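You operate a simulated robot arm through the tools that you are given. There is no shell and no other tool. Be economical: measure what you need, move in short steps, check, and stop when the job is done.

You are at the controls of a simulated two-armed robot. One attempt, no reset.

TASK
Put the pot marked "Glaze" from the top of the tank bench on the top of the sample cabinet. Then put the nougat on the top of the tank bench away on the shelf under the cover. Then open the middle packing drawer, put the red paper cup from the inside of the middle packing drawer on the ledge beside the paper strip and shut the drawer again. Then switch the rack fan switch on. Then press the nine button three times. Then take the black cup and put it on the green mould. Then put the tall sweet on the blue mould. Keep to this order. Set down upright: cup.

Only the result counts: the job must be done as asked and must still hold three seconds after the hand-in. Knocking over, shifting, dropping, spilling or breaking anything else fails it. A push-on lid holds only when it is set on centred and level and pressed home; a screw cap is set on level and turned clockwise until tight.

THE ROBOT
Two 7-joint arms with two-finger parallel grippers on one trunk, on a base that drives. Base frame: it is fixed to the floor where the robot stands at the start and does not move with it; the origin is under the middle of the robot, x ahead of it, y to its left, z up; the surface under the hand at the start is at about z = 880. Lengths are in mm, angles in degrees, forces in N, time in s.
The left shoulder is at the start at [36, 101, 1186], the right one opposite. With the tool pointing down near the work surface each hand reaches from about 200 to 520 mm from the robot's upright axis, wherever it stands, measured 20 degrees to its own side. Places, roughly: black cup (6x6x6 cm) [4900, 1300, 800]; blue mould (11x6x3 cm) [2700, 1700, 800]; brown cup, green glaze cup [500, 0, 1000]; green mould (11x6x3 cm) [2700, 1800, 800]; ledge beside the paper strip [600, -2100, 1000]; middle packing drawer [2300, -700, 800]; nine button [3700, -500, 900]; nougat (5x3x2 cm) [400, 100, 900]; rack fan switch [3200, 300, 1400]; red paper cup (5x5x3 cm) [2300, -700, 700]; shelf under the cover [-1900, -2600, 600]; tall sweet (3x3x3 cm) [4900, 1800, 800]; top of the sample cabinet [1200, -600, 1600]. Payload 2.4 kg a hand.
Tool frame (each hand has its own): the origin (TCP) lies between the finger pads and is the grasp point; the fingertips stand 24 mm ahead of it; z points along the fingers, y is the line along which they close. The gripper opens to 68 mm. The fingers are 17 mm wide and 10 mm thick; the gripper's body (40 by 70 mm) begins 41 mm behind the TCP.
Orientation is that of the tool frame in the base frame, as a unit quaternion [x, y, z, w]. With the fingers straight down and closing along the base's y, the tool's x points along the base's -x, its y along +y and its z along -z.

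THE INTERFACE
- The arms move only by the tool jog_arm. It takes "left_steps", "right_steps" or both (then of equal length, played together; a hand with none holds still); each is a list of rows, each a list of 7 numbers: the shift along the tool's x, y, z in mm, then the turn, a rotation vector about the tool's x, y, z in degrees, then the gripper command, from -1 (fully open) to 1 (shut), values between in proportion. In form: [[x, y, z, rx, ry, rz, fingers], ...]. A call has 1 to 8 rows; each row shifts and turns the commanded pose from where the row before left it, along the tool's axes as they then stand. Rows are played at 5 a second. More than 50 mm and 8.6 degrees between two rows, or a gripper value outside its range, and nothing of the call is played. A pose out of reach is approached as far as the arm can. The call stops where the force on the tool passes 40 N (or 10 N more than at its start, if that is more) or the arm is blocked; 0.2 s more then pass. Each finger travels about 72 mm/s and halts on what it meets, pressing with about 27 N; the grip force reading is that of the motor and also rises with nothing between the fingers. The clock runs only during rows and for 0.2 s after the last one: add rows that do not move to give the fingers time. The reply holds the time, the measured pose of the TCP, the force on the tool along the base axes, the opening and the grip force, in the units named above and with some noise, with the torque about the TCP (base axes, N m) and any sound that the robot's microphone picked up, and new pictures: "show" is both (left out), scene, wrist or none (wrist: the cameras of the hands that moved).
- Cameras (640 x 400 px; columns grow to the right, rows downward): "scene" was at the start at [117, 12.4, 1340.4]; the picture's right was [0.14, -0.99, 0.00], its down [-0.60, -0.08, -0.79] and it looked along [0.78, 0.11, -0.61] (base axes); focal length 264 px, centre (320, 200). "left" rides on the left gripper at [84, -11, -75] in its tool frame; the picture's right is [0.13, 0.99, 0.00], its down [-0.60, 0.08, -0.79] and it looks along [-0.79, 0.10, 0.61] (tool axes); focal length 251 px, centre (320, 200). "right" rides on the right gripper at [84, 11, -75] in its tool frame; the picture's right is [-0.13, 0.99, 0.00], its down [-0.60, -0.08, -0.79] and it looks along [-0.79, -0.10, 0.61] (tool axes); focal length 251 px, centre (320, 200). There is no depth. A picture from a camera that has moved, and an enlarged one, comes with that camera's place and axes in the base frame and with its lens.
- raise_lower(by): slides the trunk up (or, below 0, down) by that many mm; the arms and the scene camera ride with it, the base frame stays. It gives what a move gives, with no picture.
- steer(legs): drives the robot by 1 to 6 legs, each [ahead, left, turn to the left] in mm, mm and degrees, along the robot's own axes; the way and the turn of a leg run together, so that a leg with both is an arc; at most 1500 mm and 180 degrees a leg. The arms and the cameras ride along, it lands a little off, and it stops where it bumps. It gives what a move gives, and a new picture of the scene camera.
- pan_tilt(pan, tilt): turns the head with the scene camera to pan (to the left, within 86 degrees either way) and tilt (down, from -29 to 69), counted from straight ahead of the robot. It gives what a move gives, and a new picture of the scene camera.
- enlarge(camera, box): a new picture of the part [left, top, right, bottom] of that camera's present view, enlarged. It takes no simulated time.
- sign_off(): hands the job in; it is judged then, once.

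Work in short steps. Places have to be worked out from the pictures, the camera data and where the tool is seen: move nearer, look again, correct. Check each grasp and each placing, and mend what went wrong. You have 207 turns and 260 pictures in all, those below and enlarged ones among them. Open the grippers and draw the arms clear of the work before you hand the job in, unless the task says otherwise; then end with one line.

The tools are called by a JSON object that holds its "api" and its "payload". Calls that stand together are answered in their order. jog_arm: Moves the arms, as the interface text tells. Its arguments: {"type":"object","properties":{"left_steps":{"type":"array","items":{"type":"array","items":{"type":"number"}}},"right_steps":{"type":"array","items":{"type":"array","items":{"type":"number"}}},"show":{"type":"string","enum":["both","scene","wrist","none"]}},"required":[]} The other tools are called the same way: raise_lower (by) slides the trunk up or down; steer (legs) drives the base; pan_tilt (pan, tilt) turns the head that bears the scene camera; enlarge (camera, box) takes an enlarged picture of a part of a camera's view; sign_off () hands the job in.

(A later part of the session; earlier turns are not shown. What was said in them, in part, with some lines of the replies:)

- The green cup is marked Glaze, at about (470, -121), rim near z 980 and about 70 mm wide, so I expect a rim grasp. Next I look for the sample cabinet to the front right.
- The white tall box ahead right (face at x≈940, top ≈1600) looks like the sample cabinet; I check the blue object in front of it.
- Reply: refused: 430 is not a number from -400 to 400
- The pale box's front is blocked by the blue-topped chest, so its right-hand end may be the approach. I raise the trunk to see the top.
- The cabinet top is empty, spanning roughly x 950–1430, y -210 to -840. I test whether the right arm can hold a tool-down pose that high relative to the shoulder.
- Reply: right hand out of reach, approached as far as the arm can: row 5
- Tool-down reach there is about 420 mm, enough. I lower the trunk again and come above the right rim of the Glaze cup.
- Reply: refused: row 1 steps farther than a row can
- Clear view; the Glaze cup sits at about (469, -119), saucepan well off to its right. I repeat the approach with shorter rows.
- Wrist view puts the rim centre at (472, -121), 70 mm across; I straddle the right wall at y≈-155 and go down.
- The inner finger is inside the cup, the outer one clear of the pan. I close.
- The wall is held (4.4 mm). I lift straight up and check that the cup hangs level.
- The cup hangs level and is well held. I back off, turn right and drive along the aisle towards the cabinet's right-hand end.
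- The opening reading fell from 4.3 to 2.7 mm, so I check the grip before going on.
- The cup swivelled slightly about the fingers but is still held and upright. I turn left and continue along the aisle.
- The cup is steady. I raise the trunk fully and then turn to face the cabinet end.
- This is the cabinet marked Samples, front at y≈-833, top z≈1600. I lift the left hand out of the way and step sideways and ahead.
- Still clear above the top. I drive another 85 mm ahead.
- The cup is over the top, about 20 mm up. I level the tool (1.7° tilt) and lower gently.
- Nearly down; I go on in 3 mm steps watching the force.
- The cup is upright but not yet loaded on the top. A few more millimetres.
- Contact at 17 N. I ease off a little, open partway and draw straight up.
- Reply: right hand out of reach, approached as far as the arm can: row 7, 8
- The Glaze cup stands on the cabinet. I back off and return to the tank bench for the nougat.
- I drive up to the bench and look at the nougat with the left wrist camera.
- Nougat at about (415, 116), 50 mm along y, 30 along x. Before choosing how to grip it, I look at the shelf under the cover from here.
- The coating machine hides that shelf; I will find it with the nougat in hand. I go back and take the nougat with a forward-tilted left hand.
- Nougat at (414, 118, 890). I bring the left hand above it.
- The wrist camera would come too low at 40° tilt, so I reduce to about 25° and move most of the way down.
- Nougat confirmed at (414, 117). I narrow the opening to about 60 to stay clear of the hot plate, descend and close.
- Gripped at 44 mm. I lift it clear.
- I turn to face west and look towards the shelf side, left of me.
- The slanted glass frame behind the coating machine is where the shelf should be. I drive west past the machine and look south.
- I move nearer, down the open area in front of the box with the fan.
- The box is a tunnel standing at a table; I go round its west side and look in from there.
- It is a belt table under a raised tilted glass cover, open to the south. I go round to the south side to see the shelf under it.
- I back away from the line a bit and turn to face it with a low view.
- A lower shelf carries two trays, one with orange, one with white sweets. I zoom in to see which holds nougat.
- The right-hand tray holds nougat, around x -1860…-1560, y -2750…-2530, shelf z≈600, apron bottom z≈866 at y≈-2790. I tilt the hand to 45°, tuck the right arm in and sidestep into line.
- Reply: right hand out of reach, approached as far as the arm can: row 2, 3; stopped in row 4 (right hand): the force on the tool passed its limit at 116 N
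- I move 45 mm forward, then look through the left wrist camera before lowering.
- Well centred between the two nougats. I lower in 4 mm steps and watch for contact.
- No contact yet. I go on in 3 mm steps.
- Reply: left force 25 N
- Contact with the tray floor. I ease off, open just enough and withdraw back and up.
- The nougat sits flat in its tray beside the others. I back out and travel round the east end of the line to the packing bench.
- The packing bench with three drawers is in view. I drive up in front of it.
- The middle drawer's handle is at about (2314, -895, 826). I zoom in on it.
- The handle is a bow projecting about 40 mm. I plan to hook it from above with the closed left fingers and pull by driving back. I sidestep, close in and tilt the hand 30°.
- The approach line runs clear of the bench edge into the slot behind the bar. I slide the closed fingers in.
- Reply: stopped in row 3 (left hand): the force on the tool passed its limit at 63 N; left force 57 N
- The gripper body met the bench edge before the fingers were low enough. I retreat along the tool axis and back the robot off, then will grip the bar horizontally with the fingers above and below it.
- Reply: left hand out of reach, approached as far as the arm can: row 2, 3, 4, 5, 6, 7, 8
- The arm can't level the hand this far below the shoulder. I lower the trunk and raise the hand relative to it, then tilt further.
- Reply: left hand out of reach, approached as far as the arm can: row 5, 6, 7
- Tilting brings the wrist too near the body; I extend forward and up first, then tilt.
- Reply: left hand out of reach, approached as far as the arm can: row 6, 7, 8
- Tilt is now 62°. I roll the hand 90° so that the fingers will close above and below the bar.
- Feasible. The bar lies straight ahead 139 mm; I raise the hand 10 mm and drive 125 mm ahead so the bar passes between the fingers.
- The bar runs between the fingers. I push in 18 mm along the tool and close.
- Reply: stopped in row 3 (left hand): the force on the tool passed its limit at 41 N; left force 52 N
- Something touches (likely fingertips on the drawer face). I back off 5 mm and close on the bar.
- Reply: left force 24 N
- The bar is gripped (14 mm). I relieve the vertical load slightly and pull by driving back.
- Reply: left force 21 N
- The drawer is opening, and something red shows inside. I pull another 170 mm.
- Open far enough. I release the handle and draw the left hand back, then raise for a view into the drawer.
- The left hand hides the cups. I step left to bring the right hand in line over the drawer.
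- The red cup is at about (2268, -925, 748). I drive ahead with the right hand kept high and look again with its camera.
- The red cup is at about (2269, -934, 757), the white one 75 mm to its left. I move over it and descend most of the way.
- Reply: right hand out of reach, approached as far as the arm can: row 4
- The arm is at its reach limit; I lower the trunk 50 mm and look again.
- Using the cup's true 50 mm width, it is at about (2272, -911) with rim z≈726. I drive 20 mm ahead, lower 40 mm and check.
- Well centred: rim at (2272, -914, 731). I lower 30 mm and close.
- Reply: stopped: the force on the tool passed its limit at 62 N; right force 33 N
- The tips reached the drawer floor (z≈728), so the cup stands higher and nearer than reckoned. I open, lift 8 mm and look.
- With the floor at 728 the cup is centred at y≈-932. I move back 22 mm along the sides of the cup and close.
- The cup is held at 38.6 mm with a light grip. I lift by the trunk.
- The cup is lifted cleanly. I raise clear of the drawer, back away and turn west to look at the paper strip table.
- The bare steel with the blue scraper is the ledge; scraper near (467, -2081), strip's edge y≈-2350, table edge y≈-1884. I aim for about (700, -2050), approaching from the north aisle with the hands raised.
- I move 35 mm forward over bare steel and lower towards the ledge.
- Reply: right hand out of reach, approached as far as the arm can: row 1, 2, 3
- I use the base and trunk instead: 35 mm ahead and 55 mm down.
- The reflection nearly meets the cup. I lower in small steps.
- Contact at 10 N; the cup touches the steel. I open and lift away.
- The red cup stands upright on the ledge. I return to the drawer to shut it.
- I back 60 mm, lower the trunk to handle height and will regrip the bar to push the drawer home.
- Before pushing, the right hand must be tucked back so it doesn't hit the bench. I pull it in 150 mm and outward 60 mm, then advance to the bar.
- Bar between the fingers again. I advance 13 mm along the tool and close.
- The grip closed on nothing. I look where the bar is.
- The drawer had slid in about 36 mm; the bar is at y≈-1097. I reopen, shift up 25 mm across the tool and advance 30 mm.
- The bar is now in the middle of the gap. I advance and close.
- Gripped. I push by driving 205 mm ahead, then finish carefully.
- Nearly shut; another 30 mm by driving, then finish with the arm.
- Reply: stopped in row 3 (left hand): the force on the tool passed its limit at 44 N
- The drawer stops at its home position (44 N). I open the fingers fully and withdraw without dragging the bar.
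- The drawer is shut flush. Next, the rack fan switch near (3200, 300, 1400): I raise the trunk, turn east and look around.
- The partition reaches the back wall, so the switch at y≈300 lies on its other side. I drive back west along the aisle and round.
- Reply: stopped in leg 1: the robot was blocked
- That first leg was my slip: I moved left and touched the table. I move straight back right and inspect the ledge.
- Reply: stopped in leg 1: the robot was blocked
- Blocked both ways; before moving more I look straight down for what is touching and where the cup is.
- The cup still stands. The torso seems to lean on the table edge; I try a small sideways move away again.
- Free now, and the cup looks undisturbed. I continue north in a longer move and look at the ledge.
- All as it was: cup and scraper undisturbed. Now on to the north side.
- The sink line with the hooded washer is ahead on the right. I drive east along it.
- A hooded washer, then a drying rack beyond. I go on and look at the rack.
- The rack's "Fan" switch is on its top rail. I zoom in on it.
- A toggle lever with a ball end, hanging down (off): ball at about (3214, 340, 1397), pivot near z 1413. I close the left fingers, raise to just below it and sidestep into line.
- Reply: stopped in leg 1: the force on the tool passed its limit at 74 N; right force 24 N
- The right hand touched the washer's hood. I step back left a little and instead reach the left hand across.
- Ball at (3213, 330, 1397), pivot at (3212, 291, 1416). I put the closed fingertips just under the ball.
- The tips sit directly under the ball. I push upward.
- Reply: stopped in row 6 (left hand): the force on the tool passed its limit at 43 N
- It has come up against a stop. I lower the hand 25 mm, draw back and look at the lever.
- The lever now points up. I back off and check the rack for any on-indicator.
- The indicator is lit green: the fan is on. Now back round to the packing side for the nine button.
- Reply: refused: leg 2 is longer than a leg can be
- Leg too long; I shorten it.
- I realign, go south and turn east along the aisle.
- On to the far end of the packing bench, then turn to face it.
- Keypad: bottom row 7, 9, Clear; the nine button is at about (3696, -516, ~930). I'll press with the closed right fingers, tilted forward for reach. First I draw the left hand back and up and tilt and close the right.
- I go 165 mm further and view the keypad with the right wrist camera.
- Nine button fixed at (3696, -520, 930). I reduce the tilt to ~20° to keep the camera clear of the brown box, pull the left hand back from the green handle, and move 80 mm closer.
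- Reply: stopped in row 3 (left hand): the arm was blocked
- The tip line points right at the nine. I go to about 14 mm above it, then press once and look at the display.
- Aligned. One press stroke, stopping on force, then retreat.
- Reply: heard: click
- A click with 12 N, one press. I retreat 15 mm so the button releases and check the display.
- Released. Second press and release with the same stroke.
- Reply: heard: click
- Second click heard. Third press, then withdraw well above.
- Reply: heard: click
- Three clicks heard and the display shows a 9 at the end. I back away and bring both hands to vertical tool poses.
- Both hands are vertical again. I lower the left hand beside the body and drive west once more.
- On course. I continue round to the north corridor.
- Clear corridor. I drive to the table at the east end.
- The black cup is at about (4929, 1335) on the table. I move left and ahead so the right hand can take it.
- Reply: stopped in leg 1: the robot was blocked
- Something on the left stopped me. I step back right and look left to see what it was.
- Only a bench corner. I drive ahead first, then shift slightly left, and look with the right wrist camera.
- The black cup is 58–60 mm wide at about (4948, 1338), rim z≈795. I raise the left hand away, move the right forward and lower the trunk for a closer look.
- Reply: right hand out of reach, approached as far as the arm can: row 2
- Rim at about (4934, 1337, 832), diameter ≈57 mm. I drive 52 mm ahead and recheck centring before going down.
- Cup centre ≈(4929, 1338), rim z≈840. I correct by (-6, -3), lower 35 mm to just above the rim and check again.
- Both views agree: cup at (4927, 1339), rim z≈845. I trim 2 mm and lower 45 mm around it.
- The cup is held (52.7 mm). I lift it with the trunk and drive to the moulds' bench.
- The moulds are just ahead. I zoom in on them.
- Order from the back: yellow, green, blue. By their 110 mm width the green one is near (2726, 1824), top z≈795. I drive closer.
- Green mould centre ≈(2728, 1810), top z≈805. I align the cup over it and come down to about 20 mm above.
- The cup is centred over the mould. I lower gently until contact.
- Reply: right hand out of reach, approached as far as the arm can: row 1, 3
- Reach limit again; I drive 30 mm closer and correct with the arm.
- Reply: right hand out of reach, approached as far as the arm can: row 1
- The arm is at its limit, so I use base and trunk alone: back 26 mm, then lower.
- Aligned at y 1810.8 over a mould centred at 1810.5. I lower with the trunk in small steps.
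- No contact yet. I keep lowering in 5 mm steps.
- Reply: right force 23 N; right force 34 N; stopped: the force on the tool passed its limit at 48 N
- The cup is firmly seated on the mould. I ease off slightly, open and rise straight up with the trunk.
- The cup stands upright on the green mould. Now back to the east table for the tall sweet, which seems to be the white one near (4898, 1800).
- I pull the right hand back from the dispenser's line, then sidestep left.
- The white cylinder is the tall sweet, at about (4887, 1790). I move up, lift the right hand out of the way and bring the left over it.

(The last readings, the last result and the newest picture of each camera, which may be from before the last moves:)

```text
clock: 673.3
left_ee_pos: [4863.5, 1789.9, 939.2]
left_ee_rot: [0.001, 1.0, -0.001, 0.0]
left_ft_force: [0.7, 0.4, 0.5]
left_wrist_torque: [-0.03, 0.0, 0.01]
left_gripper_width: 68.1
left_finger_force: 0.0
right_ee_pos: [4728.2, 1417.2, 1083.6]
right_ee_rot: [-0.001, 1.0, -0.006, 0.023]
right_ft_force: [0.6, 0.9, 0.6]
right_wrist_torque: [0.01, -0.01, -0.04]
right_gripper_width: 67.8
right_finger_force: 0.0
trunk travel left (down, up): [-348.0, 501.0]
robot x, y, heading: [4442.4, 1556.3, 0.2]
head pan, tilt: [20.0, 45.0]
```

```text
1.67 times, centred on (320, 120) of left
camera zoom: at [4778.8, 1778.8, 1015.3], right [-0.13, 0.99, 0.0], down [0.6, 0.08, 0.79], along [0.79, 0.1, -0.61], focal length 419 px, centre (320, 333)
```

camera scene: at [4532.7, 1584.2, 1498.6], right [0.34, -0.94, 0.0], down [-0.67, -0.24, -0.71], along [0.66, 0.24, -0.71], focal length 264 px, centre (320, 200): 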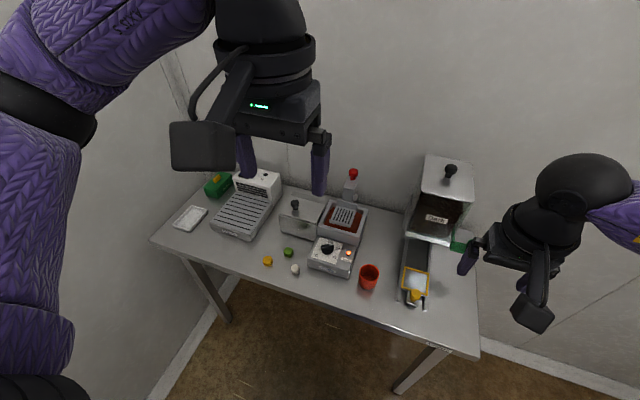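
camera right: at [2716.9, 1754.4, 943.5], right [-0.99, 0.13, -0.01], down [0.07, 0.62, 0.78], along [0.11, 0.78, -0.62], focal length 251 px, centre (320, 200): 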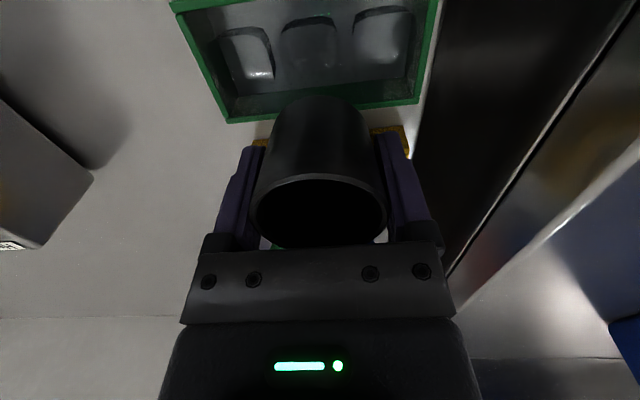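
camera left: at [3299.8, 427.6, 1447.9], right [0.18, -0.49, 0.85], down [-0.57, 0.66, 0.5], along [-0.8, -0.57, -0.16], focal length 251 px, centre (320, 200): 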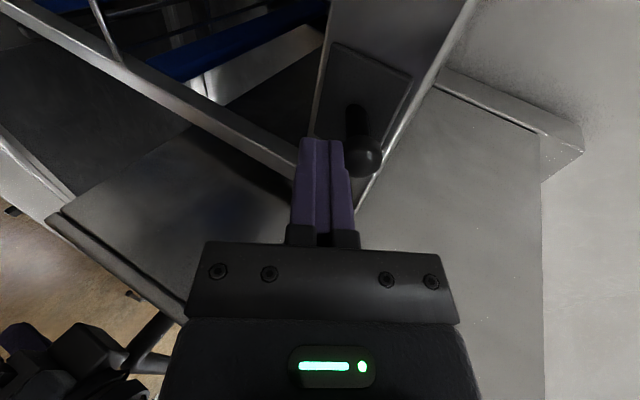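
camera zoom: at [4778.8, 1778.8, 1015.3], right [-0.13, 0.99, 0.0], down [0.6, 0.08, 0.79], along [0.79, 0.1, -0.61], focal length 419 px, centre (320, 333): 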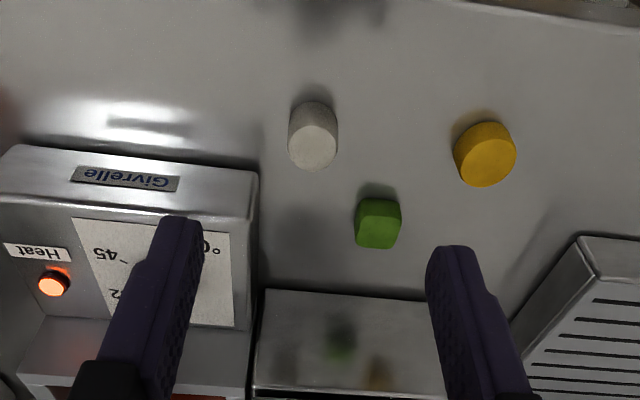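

The sweet stands at (4890, 1789), only ~12 mm from the heater box, so I turn the hand 90° to close along x instead.

{"api": "jog_arm", "payload": {"left_steps": [[0, 0, 0, 0, 0, 8.5, -1], [0, 0, 0, 0, 0, 8.5, -1], [0, 0, 0, 0, 0, 8.5, -1], [0, 0, 0, 0, 0, 8.5, -1], [0, 0, 0, 0, 0, 8.5, -1], [0, 0, 0, 0, 0, 8.5, -1], [0, 0, 0, 0, 0, 8.5, -1], [0, 0, 0, 0, 0, 8.5, -1]], "show": "none"}}

{"api": "jog_arm", "payload": {"left_steps": [[0, 0, 0, 0, 0, 8.5, -0.6], [0, 0, 0, 0, 0, 8.5, -0.4], [0, 0, 0, 0, 0, 5, -0.2], [0, 0, 0, 0, 0, 0, -0.2]], "show": "both"}}

```text
clock: 675.1
left_ee_pos: [4782.1, 1759.8, 939.1]
left_ee_rot: [0.363, 0.932, -0.001, 0.0]
left_ft_force: [0.6, -0.1, -0.3]
left_wrist_torque: [-0.01, 0.02, -0.02]
left_gripper_width: 68.0
left_finger_force: 0.0
left hand out of reach, approached as far as the arm can: row 3, 4, 5, 6, 7, 8
right_ee_pos: [4728.6, 1418.9, 1084.0]
right_ee_rot: [-0.001, 1.0, -0.005, 0.024]
right_ft_force: [0.2, 0.5, -0.1]
right_wrist_torque: [0.01, -0.05, -0.01]
right_gripper_width: 68.1
right_finger_force: 0.1
trunk travel left (down, up): [-348.0, 501.0]
robot x, y, heading: [4443.0, 1557.3, -0.3]
head pan, tilt: [20.0, 45.0]
```

```text
clock: 676.1
left_ee_pos: [4714.0, 1741.8, 962.9]
left_ee_rot: [0.488, 0.873, 0.01, 0.0]
left_ft_force: [0.3, 1.2, 0.3]
left_wrist_torque: [-0.01, -0.02, -0.04]
left_gripper_width: 40.9
left_finger_force: 0.0
left hand out of reach, approached as far as the arm can: row 1, 2, 3
right_ee_pos: [4727.7, 1418.4, 1084.7]
right_ee_rot: [0.0, 1.0, -0.005, 0.025]
right_ft_force: [0.4, 0.1, 0.7]
right_wrist_torque: [0.01, 0.02, 0.02]
right_gripper_width: 68.0
right_finger_force: 0.2
trunk travel left (down, up): [-348.0, 501.0]
robot x, y, heading: [4435.8, 1554.1, 0.1]
head pan, tilt: [20.0, 45.0]
camera scene: at [4555.4, 1584.3, 1277.5], right [0.34, -0.94, 0.0], down [-0.66, -0.24, -0.71], along [0.66, 0.24, -0.71], focal length 264 px, centre (320, 200)
camera left: at [4659.4, 1805.3, 1038.3], right [0.78, 0.63, 0.02], down [0.37, -0.49, 0.79], along [0.51, -0.61, -0.62], focal length 251 px, centre (320, 200)
```

scene: 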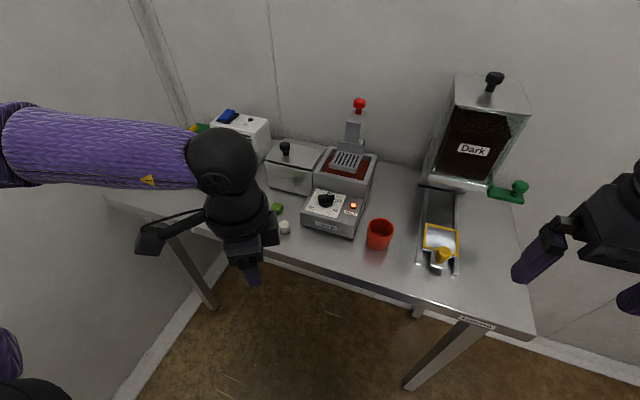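
left: 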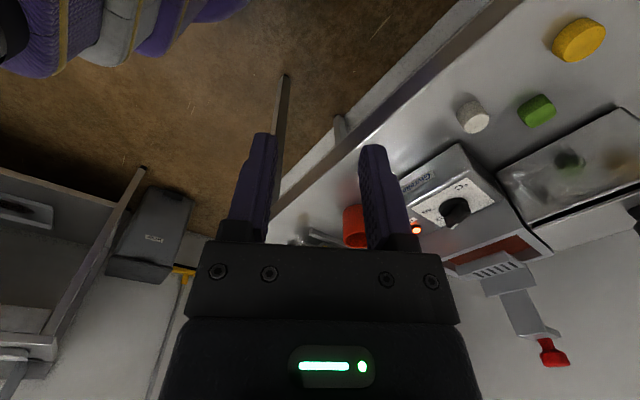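

The roll stopped at 58°, which already keeps the fingers clear of the box. I drive 110 mm ahead and move over the sweet.

{"api": "steer", "payload": {"legs": [[110, 0, 0]]}}

{"api": "jog_arm", "payload": {"left_steps": [[3, 40, 0, 0, 0, 0, -0.2], [3, 40, 0, 0, 0, 0, -0.2], [0, 0, 30, 0, 0, 0, -0.2], [0, 0, 0, 0, 0, 0, -0.2]], "show": "both"}}

```text
clock: 677.3
left_ee_pos: [4825.8, 1738.6, 961.5]
left_ee_rot: [0.49, 0.872, 0.012, -0.001]
left_ft_force: [-0.4, -0.1, -0.2]
left_wrist_torque: [-0.01, 0.03, -0.02]
left_gripper_width: 41.0
left_finger_force: 0.1
right_ee_pos: [4840.1, 1417.5, 1083.1]
right_ee_rot: [0.001, 1.0, -0.005, 0.023]
right_ft_force: [-0.3, 0.4, -0.6]
right_wrist_torque: [-0.02, 0.01, 0.03]
right_gripper_width: 68.1
right_finger_force: 0.0
trunk travel left (down, up): [-348.0, 501.0]
robot x, y, heading: [4549.4, 1555.5, -0.6]
head pan, tilt: [20.0, 45.0]
camera scene: at [4667.8, 1583.6, 1277.5], right [0.34, -0.94, 0.0], down [-0.67, -0.24, -0.71], along [0.66, 0.24, -0.71], focal length 264 px, centre (320, 200)
```

scene: 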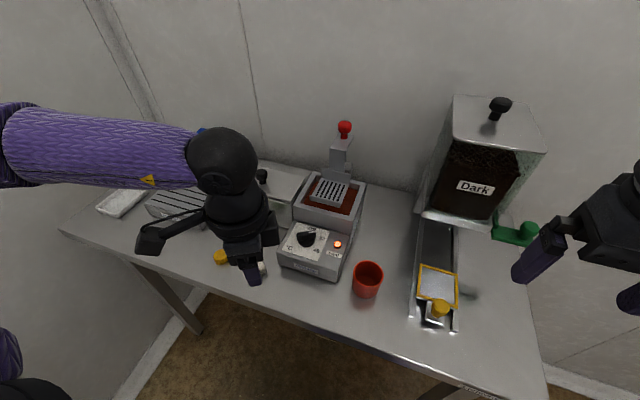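

```text
clock: 678.3
left_ee_pos: [4831.9, 1739.0, 929.8]
left_ee_rot: [0.489, 0.872, 0.012, 0.0]
left_ft_force: [0.8, -0.4, 0.7]
left_wrist_torque: [-0.01, 0.03, 0.0]
left_gripper_width: 41.1
left_finger_force: 0.2
left hand out of reach, approached as far as the arm can: row 1, 2
right_ee_pos: [4838.3, 1417.8, 1084.5]
right_ee_rot: [0.001, 1.0, -0.005, 0.024]
right_ft_force: [0.1, 0.2, -0.4]
right_wrist_torque: [-0.02, 0.0, 0.0]
right_gripper_width: 68.2
right_finger_force: 0.0
trunk travel left (down, up): [-348.0, 501.0]
robot x, y, heading: [4556.4, 1556.3, -0.2]
head pan, tilt: [20.0, 45.0]
camera scene: at [4667.3, 1583.7, 1277.6], right [0.34, -0.94, 0.0], down [-0.67, -0.24, -0.71], along [0.67, 0.24, -0.71], focal length 264 px, centre (320, 200)
camera left: at [4778.9, 1803.1, 1006.4], right [0.78, 0.63, 0.02], down [0.37, -0.49, 0.79], along [0.5, -0.61, -0.61], focal length 251 px, centre (320, 200)
```

scene: 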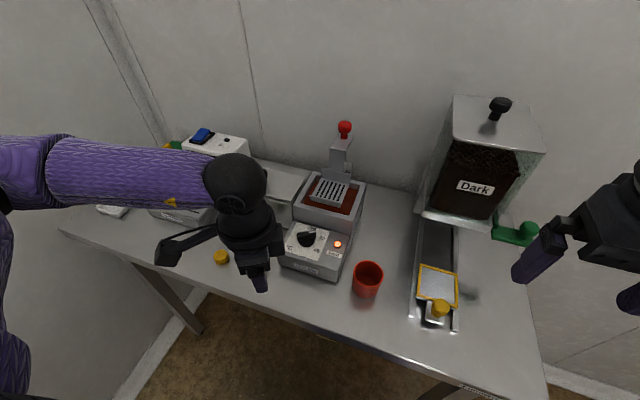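
left: 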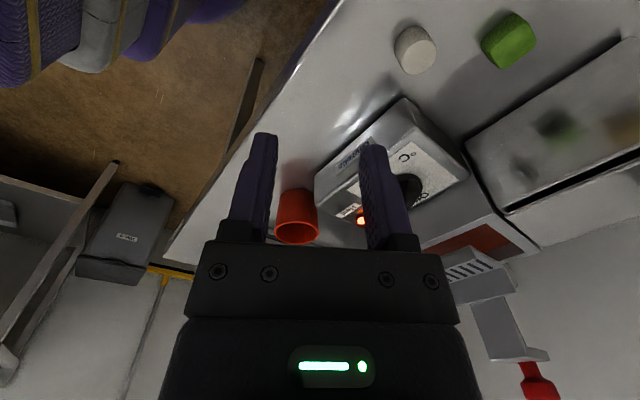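

The wrist is at its roll limit with the arm close in; I simply drive the base by the remaining (58, 50) mm.

{"api": "steer", "payload": {"legs": [[57, 50, 0.2]]}}

{"api": "enlarge", "payload": {"camera": "left", "box": [160, 0, 480, 240]}}

```text
clock: 679.3
left_ee_pos: [4889.1, 1788.4, 930.0]
left_ee_rot: [0.489, 0.872, 0.011, 0.0]
left_ft_force: [0.6, 0.3, 0.2]
left_wrist_torque: [-0.03, -0.06, 0.0]
left_gripper_width: 41.0
left_finger_force: 0.1
right_ee_pos: [4897.1, 1468.2, 1084.1]
right_ee_rot: [-0.001, 1.0, -0.006, 0.024]
right_ft_force: [0.2, 0.7, -0.1]
right_wrist_torque: [-0.02, 0.02, -0.04]
right_gripper_width: 68.0
right_finger_force: 0.0
trunk travel left (down, up): [-348.0, 501.0]
robot x, y, heading: [4609.6, 1606.5, 0.2]
head pan, tilt: [20.0, 45.0]
camera scene: at [4724.7, 1633.8, 1277.5], right [0.34, -0.94, 0.0], down [-0.67, -0.24, -0.71], along [0.66, 0.24, -0.71], focal length 264 px, centre (320, 200)
```

scene: 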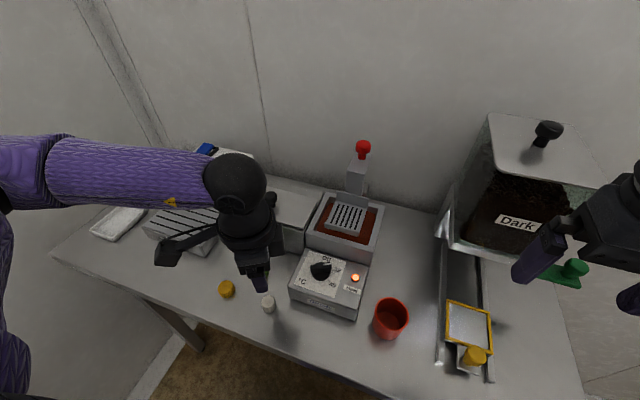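

```text
1.67 times, centred on (320, 120) of left
camera zoom: at [4835.5, 1853.4, 1006.4], right [0.78, 0.63, 0.02], down [0.37, -0.49, 0.79], along [0.51, -0.61, -0.62], focal length 419 px, centre (320, 333)
```

zoom: 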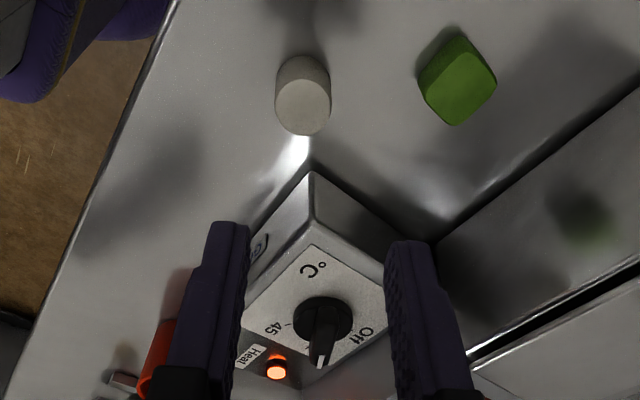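

Sweet at (4887, 1784.5). I trim the left hand by (-2, -4), raise and retract the right hand, and lower the trunk part way.

{"api": "jog_arm", "payload": {"left_steps": [[-2.4, -3.8, 0, 0, 0, 0, -0.2], [0, 0, 0, 0, 0, 0, -0.2], [0, 0, 0, 0, 0, 0, -0.2]], "right_steps": [[20, 0, -45, 0, 0, 0, -1], [20, 0, -45, 0, 0, 0, -1], [0, 0, -40, 0, 0, 0, -1]], "show": "none"}}

{"api": "raise_lower", "payload": {"by": -75}}

{"api": "enlarge", "payload": {"camera": "left", "box": [160, 0, 480, 240]}}

```text
clock: 680.1
left_ee_pos: [4886.8, 1784.6, 931.3]
left_ee_rot: [0.489, 0.872, 0.012, 0.0]
left_ft_force: [-0.8, -0.5, 0.0]
left_wrist_torque: [-0.01, 0.03, 0.01]
left_gripper_width: 40.6
left_finger_force: 0.2
right_ee_pos: [4850.9, 1466.6, 1212.1]
right_ee_rot: [-0.001, 1.0, -0.005, 0.023]
right_ft_force: [1.1, 0.0, 0.0]
right_wrist_torque: [0.05, -0.02, 0.0]
right_gripper_width: 68.2
right_finger_force: 0.1
trunk travel left (down, up): [-348.0, 501.0]
robot x, y, heading: [4605.0, 1605.0, 0.1]
head pan, tilt: [20.0, 45.0]
```

```text
clock: 681.2
left_ee_pos: [4886.6, 1785.4, 855.7]
left_ee_rot: [0.488, 0.873, 0.012, 0.0]
left_ft_force: [0.3, -0.2, 0.4]
left_wrist_torque: [-0.03, -0.01, -0.02]
left_gripper_width: 40.7
left_finger_force: 0.0
right_ee_pos: [4848.7, 1467.8, 1136.8]
right_ee_rot: [-0.001, 1.0, -0.005, 0.025]
right_ft_force: [0.8, 0.6, 0.5]
right_wrist_torque: [0.01, 0.0, 0.0]
right_gripper_width: 68.0
right_finger_force: 0.0
trunk travel left (down, up): [-273.0, 576.0]
robot x, y, heading: [4604.7, 1603.5, 0.1]
head pan, tilt: [20.0, 45.0]
```

```text
1.67 times, centred on (320, 120) of left
camera zoom: at [4833.0, 1849.2, 931.7], right [0.78, 0.63, 0.02], down [0.37, -0.49, 0.79], along [0.51, -0.6, -0.61], focal length 419 px, centre (320, 333)
```

zoom: 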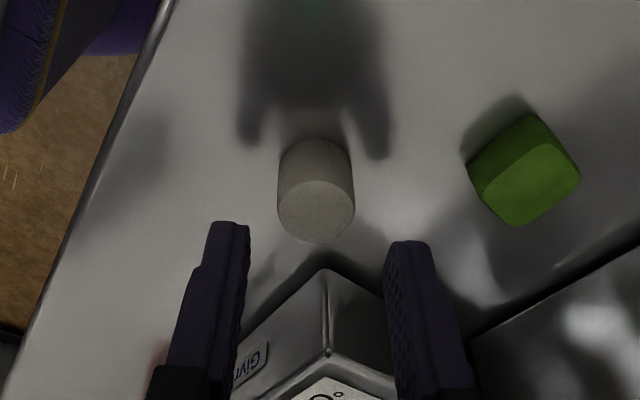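

Centred. I lower 33 mm and close on the sweet.

{"api": "raise_lower", "payload": {"by": -33}}

{"api": "jog_arm", "payload": {"left_steps": [[0, 0, 0, 0, 0, 0, 0.1], [0, 0, 0, 0, 0, 0, 0.5], [0, 0, 0, 0, 0, 0, 0.8], [0, 0, 0, 0, 0, 0, 0.8]], "show": "wrist"}}

```text
clock: 681.9
left_ee_pos: [4888.1, 1785.0, 824.3]
left_ee_rot: [0.489, 0.872, 0.012, 0.001]
left_ft_force: [-1.8, 1.3, 12.3]
left_wrist_torque: [-0.25, 0.3, -0.03]
left_gripper_width: 41.1
left_finger_force: 0.6
right_ee_pos: [4850.2, 1468.2, 1105.5]
right_ee_rot: [0.0, 1.0, -0.005, 0.023]
right_ft_force: [0.4, 0.1, -0.2]
right_wrist_torque: [0.01, 0.02, 0.03]
right_gripper_width: 68.1
right_finger_force: 0.0
trunk travel left (down, up): [-242.0, 608.0]
robot x, y, heading: [4610.0, 1604.0, -0.2]
head pan, tilt: [20.0, 45.0]
stopped: the force on the tool passed its limit at 54 N (the readings are from after the stop); the commanded pose is now the measured one
```

```text
clock: 682.9
left_ee_pos: [4888.2, 1785.2, 824.7]
left_ee_rot: [0.489, 0.872, 0.011, 0.0]
left_ft_force: [-3.5, -2.4, 4.0]
left_wrist_torque: [-0.13, 0.12, 0.0]
left_gripper_width: 23.5
left_finger_force: 26.8
right_ee_pos: [4850.4, 1467.8, 1103.4]
right_ee_rot: [-0.001, 1.0, -0.005, 0.023]
right_ft_force: [-0.7, 0.9, 0.0]
right_wrist_torque: [-0.02, -0.01, -0.03]
right_gripper_width: 67.9
right_finger_force: 0.0
trunk travel left (down, up): [-242.0, 608.0]
robot x, y, heading: [4610.9, 1605.0, 0.1]
head pan, tilt: [20.0, 45.0]
camera left: at [4833.4, 1849.0, 900.6], right [0.78, 0.63, 0.02], down [0.37, -0.49, 0.79], along [0.51, -0.61, -0.61], focal length 251 px, centre (320, 200)
```

left: 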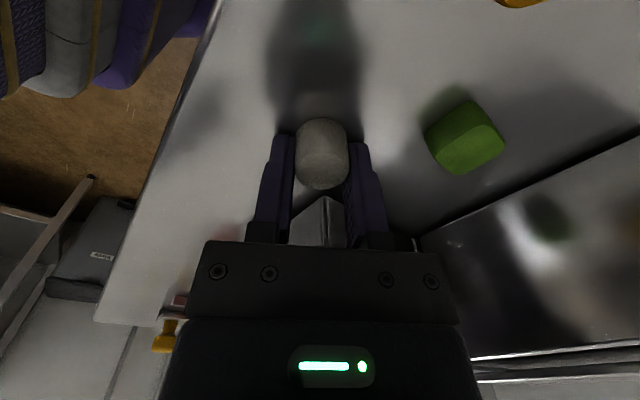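

Gripped at 23.5 mm (the tips just touched the table). I lift and check.

{"api": "raise_lower", "payload": {"by": 200}}

{"api": "enlarge", "payload": {"camera": "left", "box": [0, 0, 640, 400]}}

```text
clock: 685.1
left_ee_pos: [4888.8, 1784.5, 1024.4]
left_ee_rot: [0.489, 0.872, 0.011, 0.001]
left_ft_force: [0.9, 0.6, 1.0]
left_wrist_torque: [-0.03, 0.03, 0.01]
left_gripper_width: 22.9
left_finger_force: 27.0
right_ee_pos: [4850.9, 1467.9, 1303.7]
right_ee_rot: [0.0, 1.0, -0.006, 0.022]
right_ft_force: [0.2, 0.0, 0.2]
right_wrist_torque: [-0.03, 0.01, 0.07]
right_gripper_width: 68.3
right_finger_force: 0.1
trunk travel left (down, up): [-442.0, 408.0]
robot x, y, heading: [4607.7, 1605.3, 0.0]
head pan, tilt: [20.0, 45.0]
```

```text
1.00 times, centred on (320, 200) of left (not enlarged: the box is as wide or as high as the picture)
camera zoom: at [4833.9, 1849.2, 1100.4], right [0.78, 0.63, 0.02], down [0.37, -0.49, 0.79], along [0.51, -0.61, -0.61], focal length 251 px, centre (320, 200)
```

zoom: 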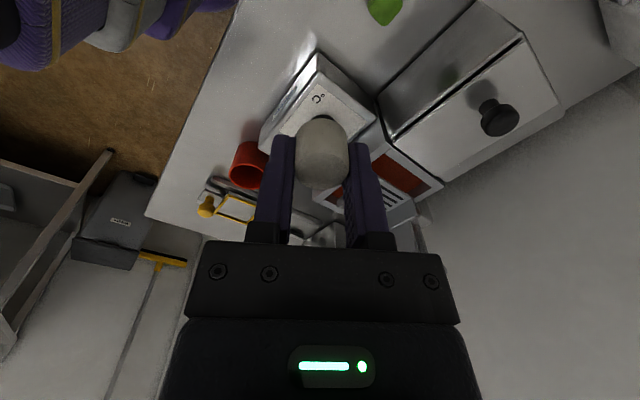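

The sweet is held. I back off, unroll the wrist and drive to the moulds.

{"api": "steer", "payload": {"legs": [[-240, 0, 0], [0, -550, 0], [0, 0, 90], [0, 1480, 0]]}}

{"api": "jog_arm", "payload": {"left_steps": [[-25, 0, 0, 0, 0, -8.4, 0.8], [-25, 0, 0, 0, 0, -8.4, 0.8], [-25, 0, 0, 0, 0, -8.4, 0.8], [-25, 0, 0, 0, 0, -8.4, 0.8], [-25, 0, 0, 0, 0, -8.4, 0.8], [-25, 0, 0, 0, 0, -8.4, 0.8], [0, 0, 0, 0, 0, -8.2, 0.8], [0, 0, 0, 0, 0, 0, 0.8]], "show": "both"}}

```text
clock: 700.2
left_ee_pos: [2733.8, 1349.8, 1024.9]
left_ee_rot: [-0.272, 0.962, 0.008, -0.007]
left_ft_force: [-1.0, 0.1, 0.2]
left_wrist_torque: [-0.02, 0.01, 0.0]
left_gripper_width: 23.0
left_finger_force: 27.5
right_ee_pos: [3050.6, 1312.4, 1305.5]
right_ee_rot: [-0.707, 0.707, 0.011, 0.021]
right_ft_force: [0.7, -1.2, 0.7]
right_wrist_torque: [0.02, -0.04, 0.0]
right_gripper_width: 68.1
right_finger_force: 0.1
trunk travel left (down, up): [-442.0, 408.0]
robot x, y, heading: [2910.6, 1072.6, 89.9]
head pan, tilt: [20.0, 45.0]
camera scene: at [2885.1, 1173.8, 1371.7], right [0.94, 0.34, 0.0], down [0.24, -0.67, -0.71], along [-0.24, 0.66, -0.71], focal length 264 px, centre (320, 200)
```

scene: 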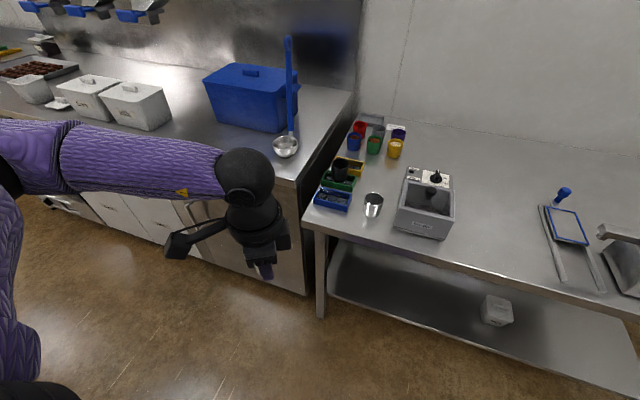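

```text
clock: 702.0
left_ee_pos: [2823.1, 1465.5, 1023.3]
left_ee_rot: [0.708, -0.706, -0.011, 0.003]
left_ft_force: [-0.2, 0.7, -0.7]
left_wrist_torque: [-0.02, 0.0, 0.0]
left_gripper_width: 22.8
left_finger_force: 27.5
right_ee_pos: [3050.3, 1313.0, 1304.3]
right_ee_rot: [-0.707, 0.707, 0.012, 0.02]
right_ft_force: [0.6, 0.8, -0.4]
right_wrist_torque: [-0.01, -0.02, -0.02]
right_gripper_width: 67.7
right_finger_force: 0.1
trunk travel left (down, up): [-442.0, 408.0]
robot x, y, heading: [2915.7, 1070.9, 90.0]
head pan, tilt: [20.0, 45.0]
camera scene: at [2885.4, 1173.8, 1371.7], right [0.94, 0.34, 0.0], down [0.24, -0.67, -0.71], along [-0.24, 0.66, -0.71], focal length 264 px, centre (320, 200)
camera left: at [2835.1, 1380.8, 1097.7], right [-0.99, -0.13, 0.02], down [-0.07, 0.59, 0.8], along [-0.12, 0.79, -0.6], focal length 251 px, centre (320, 200)
```

scene: 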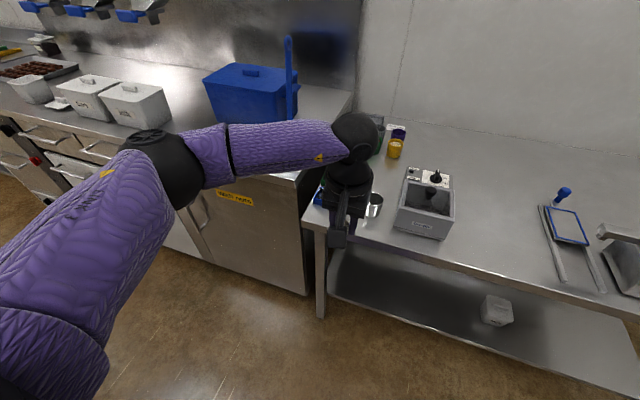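
left: 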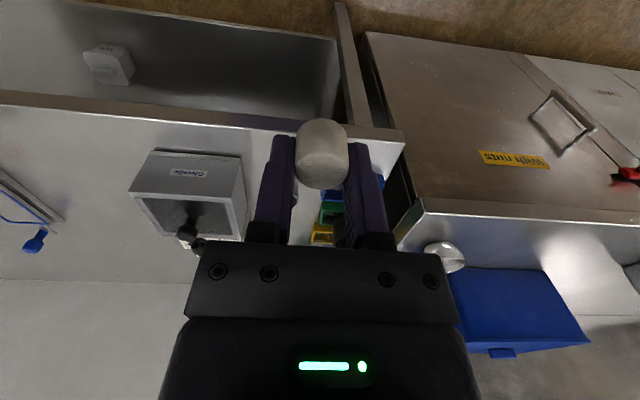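

I drive closer: 230 mm ahead and 75 mm left, then look down at the blue mould.

{"api": "steer", "payload": {"legs": [[230, 78, 0]]}}

{"api": "raise_lower", "payload": {"by": -60}}

{"api": "enlarge", "payload": {"camera": "left", "box": [160, 0, 480, 240]}}

```text
clock: 703.8
left_ee_pos: [2746.0, 1693.9, 1023.0]
left_ee_rot: [-0.707, 0.708, 0.011, -0.003]
left_ft_force: [-0.8, 0.3, -0.2]
left_wrist_torque: [-0.02, 0.0, 0.01]
left_gripper_width: 23.2
left_finger_force: 26.9
right_ee_pos: [2972.4, 1541.6, 1304.6]
right_ee_rot: [-0.706, 0.707, 0.012, 0.019]
right_ft_force: [0.5, 0.1, 0.2]
right_wrist_torque: [-0.01, 0.02, 0.01]
right_gripper_width: 67.8
right_finger_force: 0.0
trunk travel left (down, up): [-442.0, 408.0]
robot x, y, heading: [2835.1, 1301.1, 89.7]
head pan, tilt: [20.0, 45.0]
camera scene: at [2807.8, 1402.5, 1371.6], right [0.94, 0.34, 0.0], down [0.24, -0.67, -0.71], along [-0.24, 0.66, -0.71], focal length 264 px, centre (320, 200)
```

scene: 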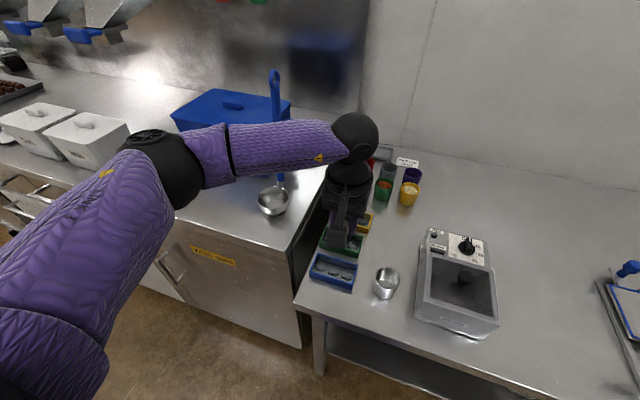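

```text
clock: 704.8
left_ee_pos: [2746.3, 1694.9, 962.8]
left_ee_rot: [0.707, -0.707, -0.01, 0.002]
left_ft_force: [0.5, -0.6, 0.3]
left_wrist_torque: [0.02, -0.03, 0.01]
left_gripper_width: 23.1
left_finger_force: 26.9
right_ee_pos: [2973.4, 1539.5, 1245.5]
right_ee_rot: [-0.706, 0.708, 0.012, 0.02]
right_ft_force: [0.3, 0.2, -0.7]
right_wrist_torque: [-0.01, -0.04, 0.02]
right_gripper_width: 68.2
right_finger_force: 0.0
trunk travel left (down, up): [-382.0, 468.0]
robot x, y, heading: [2835.3, 1299.3, 89.9]
head pan, tilt: [20.0, 45.0]
```

```text
1.67 times, centred on (320, 120) of left
camera zoom: at [2757.8, 1608.5, 1037.9], right [-0.99, -0.13, 0.02], down [-0.06, 0.59, 0.8], along [-0.11, 0.79, -0.6], focal length 419 px, centre (320, 333)
```

zoom: 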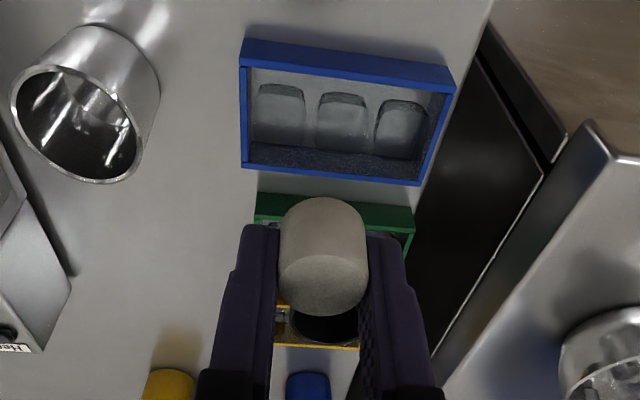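

Blue mould centre ≈(2729, 1726), rim z≈808. I align the sweet over the middle cavity and lower most of the way.

{"api": "jog_arm", "payload": {"left_steps": [[-31, 19, 0, 0, 0, 0, 0.8], [0, 0, 0, 0, 0, 0, 0.8]], "show": "none"}}

{"api": "raise_lower", "payload": {"by": -85}}

{"api": "pan_tilt", "payload": {"pan": 12, "tilt": 52}}

{"api": "enlarge", "payload": {"camera": "left", "box": [160, 0, 480, 240]}}

```text
clock: 705.4
left_ee_pos: [2725.5, 1723.4, 965.0]
left_ee_rot: [-0.706, 0.708, 0.011, -0.003]
left_ft_force: [-0.7, 0.2, -0.4]
left_wrist_torque: [-0.02, -0.04, 0.01]
left_gripper_width: 23.3
left_finger_force: 26.5
right_ee_pos: [2973.6, 1541.3, 1244.8]
right_ee_rot: [-0.706, 0.707, 0.011, 0.02]
right_ft_force: [-0.2, -0.4, 0.0]
right_wrist_torque: [-0.03, 0.03, 0.01]
right_gripper_width: 68.1
right_finger_force: 0.0
trunk travel left (down, up): [-382.0, 468.0]
robot x, y, heading: [2834.9, 1298.2, 89.8]
head pan, tilt: [20.0, 45.0]
```

```text
clock: 706.6
left_ee_pos: [2727.2, 1724.2, 878.9]
left_ee_rot: [0.707, -0.707, -0.011, 0.002]
left_ft_force: [-0.1, -0.4, -0.9]
left_wrist_torque: [-0.02, 0.01, -0.02]
left_gripper_width: 23.1
left_finger_force: 27.0
right_ee_pos: [2973.0, 1539.9, 1160.6]
right_ee_rot: [-0.707, 0.707, 0.012, 0.02]
right_ft_force: [0.1, 0.3, 0.2]
right_wrist_torque: [0.01, 0.02, 0.02]
right_gripper_width: 67.9
right_finger_force: 0.0
trunk travel left (down, up): [-297.0, 553.0]
robot x, y, heading: [2836.3, 1299.3, 89.8]
head pan, tilt: [20.0, 45.0]
```

```text
clock: 707.3
left_ee_pos: [2726.9, 1724.9, 878.5]
left_ee_rot: [-0.706, 0.708, 0.011, -0.003]
left_ft_force: [0.4, 0.4, -0.4]
left_wrist_torque: [0.0, -0.02, 0.03]
left_gripper_width: 22.9
left_finger_force: 27.2
right_ee_pos: [2973.7, 1540.4, 1158.5]
right_ee_rot: [-0.706, 0.707, 0.012, 0.02]
right_ft_force: [0.0, 0.3, 0.5]
right_wrist_torque: [0.03, -0.02, -0.01]
right_gripper_width: 68.1
right_finger_force: 0.1
trunk travel left (down, up): [-297.0, 553.0]
robot x, y, heading: [2837.9, 1298.4, 89.6]
head pan, tilt: [12.0, 52.0]
camera scene: at [2820.2, 1421.9, 1215.9], right [0.98, 0.21, 0.0], down [0.16, -0.77, -0.62], along [-0.13, 0.6, -0.79], focal length 264 px, centre (320, 200)
```

scene: 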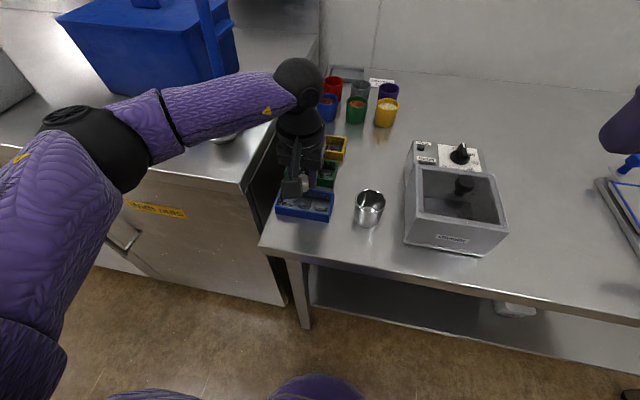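

```text
1.67 times, centred on (320, 120) of left
camera zoom: at [2738.9, 1639.7, 953.5], right [-0.99, -0.13, 0.02], down [-0.06, 0.59, 0.8], along [-0.11, 0.79, -0.6], focal length 419 px, centre (320, 333)
```

zoom: 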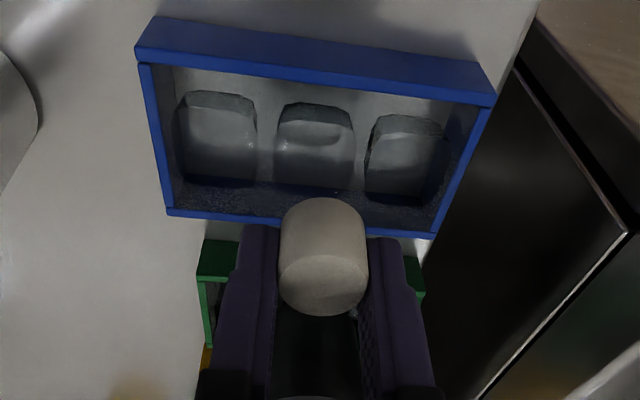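

Aligned: middle cavity at (2727, 1722). To keep the left forearm off the ladle I lower with the arm rather than the trunk.

{"api": "jog_arm", "payload": {"left_steps": [[0, 0, 20, 0, 0, 0, 0.8], [0, 0, 15, 0, 0, 0, 0.8], [0, 0, 5, 0, 0, 0, 0.8], [0, 0, 0, 0, 0, 0, 0.8]], "show": "both"}}

```text
clock: 708.0
left_ee_pos: [2726.9, 1726.2, 847.2]
left_ee_rot: [0.707, -0.707, -0.013, -0.006]
left_ft_force: [-2.4, -3.2, 24.8]
left_wrist_torque: [-0.34, -0.17, -0.13]
left_gripper_width: 22.8
left_finger_force: 27.1
right_ee_pos: [2973.4, 1538.0, 1159.7]
right_ee_rot: [-0.706, 0.707, 0.013, 0.02]
right_ft_force: [0.2, 0.1, -0.8]
right_wrist_torque: [0.03, -0.03, -0.02]
right_gripper_width: 68.1
right_finger_force: 0.1
trunk travel left (down, up): [-297.0, 553.0]
robot x, y, heading: [2833.8, 1300.0, 90.0]
head pan, tilt: [12.0, 52.0]
stopped in row 3 (left hand): the force on the tool passed its limit at 50 N (the readings are from after the stop); the commanded pose is now the measured one
camera scene: at [2820.3, 1419.5, 1216.4], right [0.98, 0.21, 0.0], down [0.16, -0.77, -0.62], along [-0.13, 0.6, -0.79], focal length 264 px, centre (320, 200)
camera left: at [2738.2, 1640.8, 921.1], right [-0.99, -0.13, 0.01], down [-0.07, 0.58, 0.81], along [-0.11, 0.8, -0.59], focal length 251 px, centre (320, 200)
```

scene: 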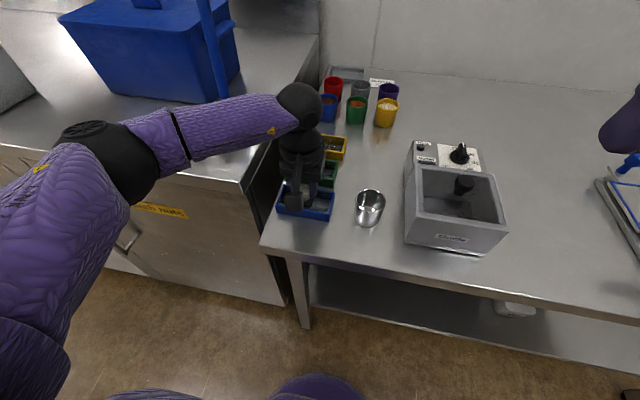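
left: 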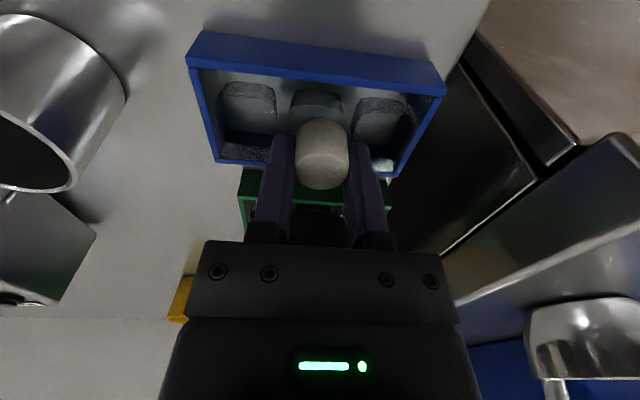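

Contact: the sweet is standing on the mould floor. I ease off 1 mm, open slightly and rise.

{"api": "jog_arm", "payload": {"left_steps": [[0, 0, -1, 0, 0, 0, 0.8], [0, 0, 0, 0, 0, 0, 0.3], [0, 0, 0, 0, 0, 0, 0.1], [0, 0, 0, 0, 0, 0, 0.1], [0, 0, -15, 0, 0, 0, 0.1], [0, 0, -30, 0, 0, 0, 0.1], [0, 0, -40, 0, 0, 0, 0.1], [0, 0, 0, 0, 0, 0, 0.1]], "show": "both"}}

```text
clock: 709.8
left_ee_pos: [2728.6, 1727.5, 932.9]
left_ee_rot: [0.708, -0.707, -0.013, -0.002]
left_ft_force: [0.5, 0.0, 0.5]
left_wrist_torque: [0.04, -0.02, 0.0]
left_gripper_width: 30.5
left_finger_force: 0.0
right_ee_pos: [2972.7, 1539.9, 1160.1]
right_ee_rot: [-0.706, 0.707, 0.012, 0.02]
right_ft_force: [0.7, 0.2, 0.1]
right_wrist_torque: [0.05, 0.0, -0.02]
right_gripper_width: 67.8
right_finger_force: 0.1
trunk travel left (down, up): [-297.0, 553.0]
robot x, y, heading: [2837.9, 1292.1, 90.1]
head pan, tilt: [12.0, 52.0]
camera scene: at [2820.3, 1421.8, 1215.9], right [0.98, 0.21, 0.0], down [0.16, -0.77, -0.62], along [-0.13, 0.6, -0.79], focal length 264 px, centre (320, 200)
camera left: at [2739.9, 1641.8, 1007.2], right [-0.99, -0.13, 0.01], down [-0.07, 0.59, 0.81], along [-0.11, 0.8, -0.59], focal length 251 px, centre (320, 200)
```

scene: 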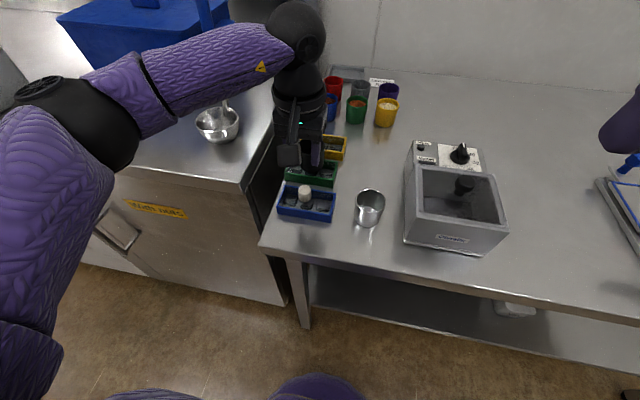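
left: 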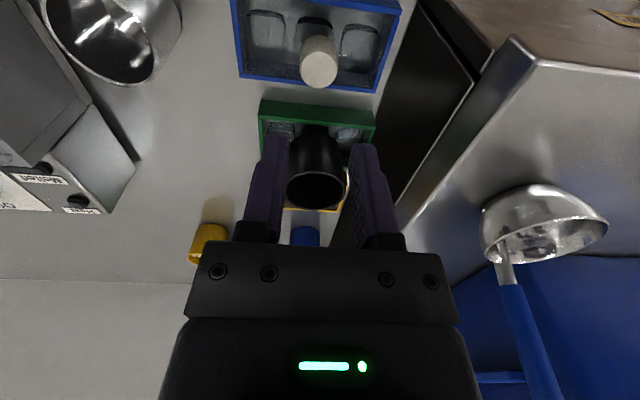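

The sweet stands on the blue mould, the cup still on the green one. I raise and back off for a last look.

{"api": "raise_lower", "payload": {"by": 150}}

{"api": "steer", "payload": {"legs": [[-350, 0, 0]]}}

{"api": "pan_tilt", "payload": {"pan": 12, "tilt": 40}}

{"api": "enlarge", "payload": {"camera": "scene", "box": [200, 60, 400, 210]}}

```text
clock: 711.6
left_ee_pos: [2728.1, 1726.5, 1080.9]
left_ee_rot: [0.707, -0.707, -0.013, -0.001]
left_ft_force: [0.1, 0.0, 0.4]
left_wrist_torque: [-0.02, 0.01, 0.02]
left_gripper_width: 30.5
left_finger_force: 0.1
right_ee_pos: [2973.2, 1541.6, 1309.2]
right_ee_rot: [-0.706, 0.708, 0.012, 0.019]
right_ft_force: [-0.1, 0.5, -0.6]
right_wrist_torque: [-0.01, 0.04, -0.06]
right_gripper_width: 68.0
right_finger_force: 0.0
trunk travel left (down, up): [-447.0, 403.0]
robot x, y, heading: [2836.0, 1299.4, 90.1]
head pan, tilt: [12.0, 52.0]
```

```text
clock: 713.8
left_ee_pos: [2724.5, 1379.6, 1081.7]
left_ee_rot: [0.709, -0.705, -0.013, -0.002]
left_ft_force: [0.1, -0.1, 0.2]
left_wrist_torque: [0.05, 0.02, -0.02]
left_gripper_width: 30.7
left_finger_force: 0.2
right_ee_pos: [2971.8, 1194.3, 1309.2]
right_ee_rot: [0.708, -0.706, -0.012, -0.019]
right_ft_force: [0.1, -0.2, -0.9]
right_wrist_torque: [0.0, 0.0, 0.01]
right_gripper_width: 67.8
right_finger_force: 0.1
trunk travel left (down, up): [-447.0, 403.0]
robot x, y, heading: [2836.3, 955.9, 90.3]
head pan, tilt: [12.0, 52.0]
camera scene: at [2819.5, 1051.8, 1367.2], right [0.98, 0.21, 0.0], down [0.17, -0.77, -0.62], along [-0.13, 0.6, -0.79], focal length 264 px, centre (320, 200)
```

scene: 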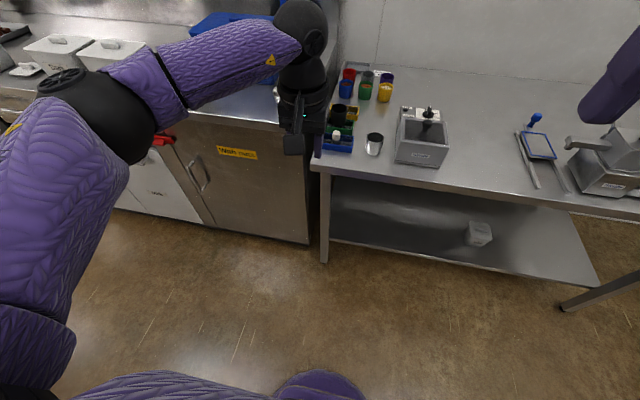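

```text
clock: 714.6
left_ee_pos: [2724.9, 1379.0, 1080.6]
left_ee_rot: [0.709, -0.705, -0.014, -0.002]
left_ft_force: [0.2, 0.5, 0.7]
left_wrist_torque: [-0.02, 0.01, -0.02]
left_gripper_width: 30.6
left_finger_force: 0.0
right_ee_pos: [2972.3, 1195.7, 1308.9]
right_ee_rot: [0.708, -0.706, -0.012, -0.02]
right_ft_force: [0.2, -0.6, -0.3]
right_wrist_torque: [-0.02, -0.02, 0.01]
right_gripper_width: 68.1
right_finger_force: 0.0
trunk travel left (down, up): [-447.0, 403.0]
robot x, y, heading: [2833.2, 955.6, 90.2]
head pan, tilt: [12.0, 40.0]
camera scene: at [2817.4, 1062.1, 1383.9], right [0.98, 0.21, 0.0], down [0.14, -0.63, -0.77], along [-0.16, 0.75, -0.64], focal length 264 px, centre (320, 200)
```

scene: 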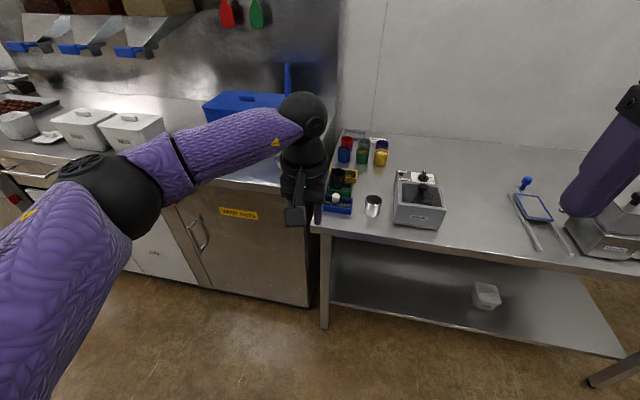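

```text
2.67 times, centred on (300, 135) of scene
camera zoom: at [2817.4, 1062.1, 1383.9], right [0.98, 0.21, 0.0], down [0.14, -0.63, -0.77], along [-0.16, 0.75, -0.64], focal length 705 px, centre (373, 373)
```

zoom: 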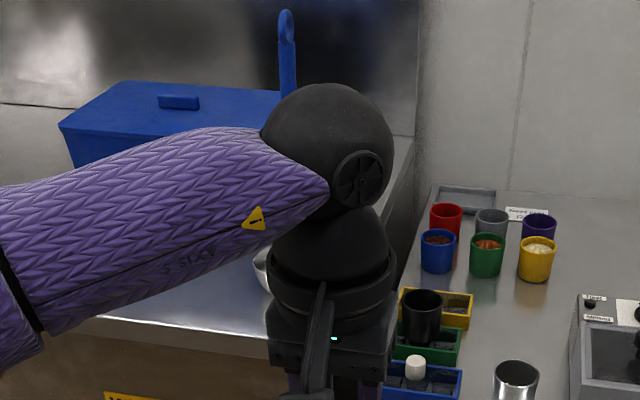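

Cup upright on the green mould, sweet upright on the blue mould. I open the left gripper fully and hand in.

{"api": "jog_arm", "payload": {"left_steps": [[0, 0, 0, 0, 0, 0, -1], [0, 0, 0, 0, 0, 0, -1], [0, 0, 0, 0, 0, 0, -1]], "show": "none"}}

{"api": "sign_off", "payload": {}}

```text
clock: 715.4
left_ee_pos: [2724.4, 1379.7, 1081.7]
left_ee_rot: [0.709, -0.705, -0.012, -0.002]
left_ft_force: [-0.7, -0.5, -0.2]
left_wrist_torque: [0.0, 0.02, 0.02]
left_gripper_width: 68.1
left_finger_force: 0.1
right_ee_pos: [2971.9, 1195.6, 1309.5]
right_ee_rot: [0.708, -0.706, -0.013, -0.019]
right_ft_force: [0.1, 0.8, 0.9]
right_wrist_torque: [-0.01, 0.01, -0.01]
right_gripper_width: 68.0
right_finger_force: 0.2
trunk travel left (down, up): [-447.0, 403.0]
robot x, y, heading: [2835.1, 952.6, 89.8]
head pan, tilt: [12.0, 40.0]
```

```text
The job is handed in.
```

All seven tasks were done in the order asked and the job is handed in; the base bumped a table and a bench corner on the way, and I saw nothing moved at the table but did not check what stood on the bench.
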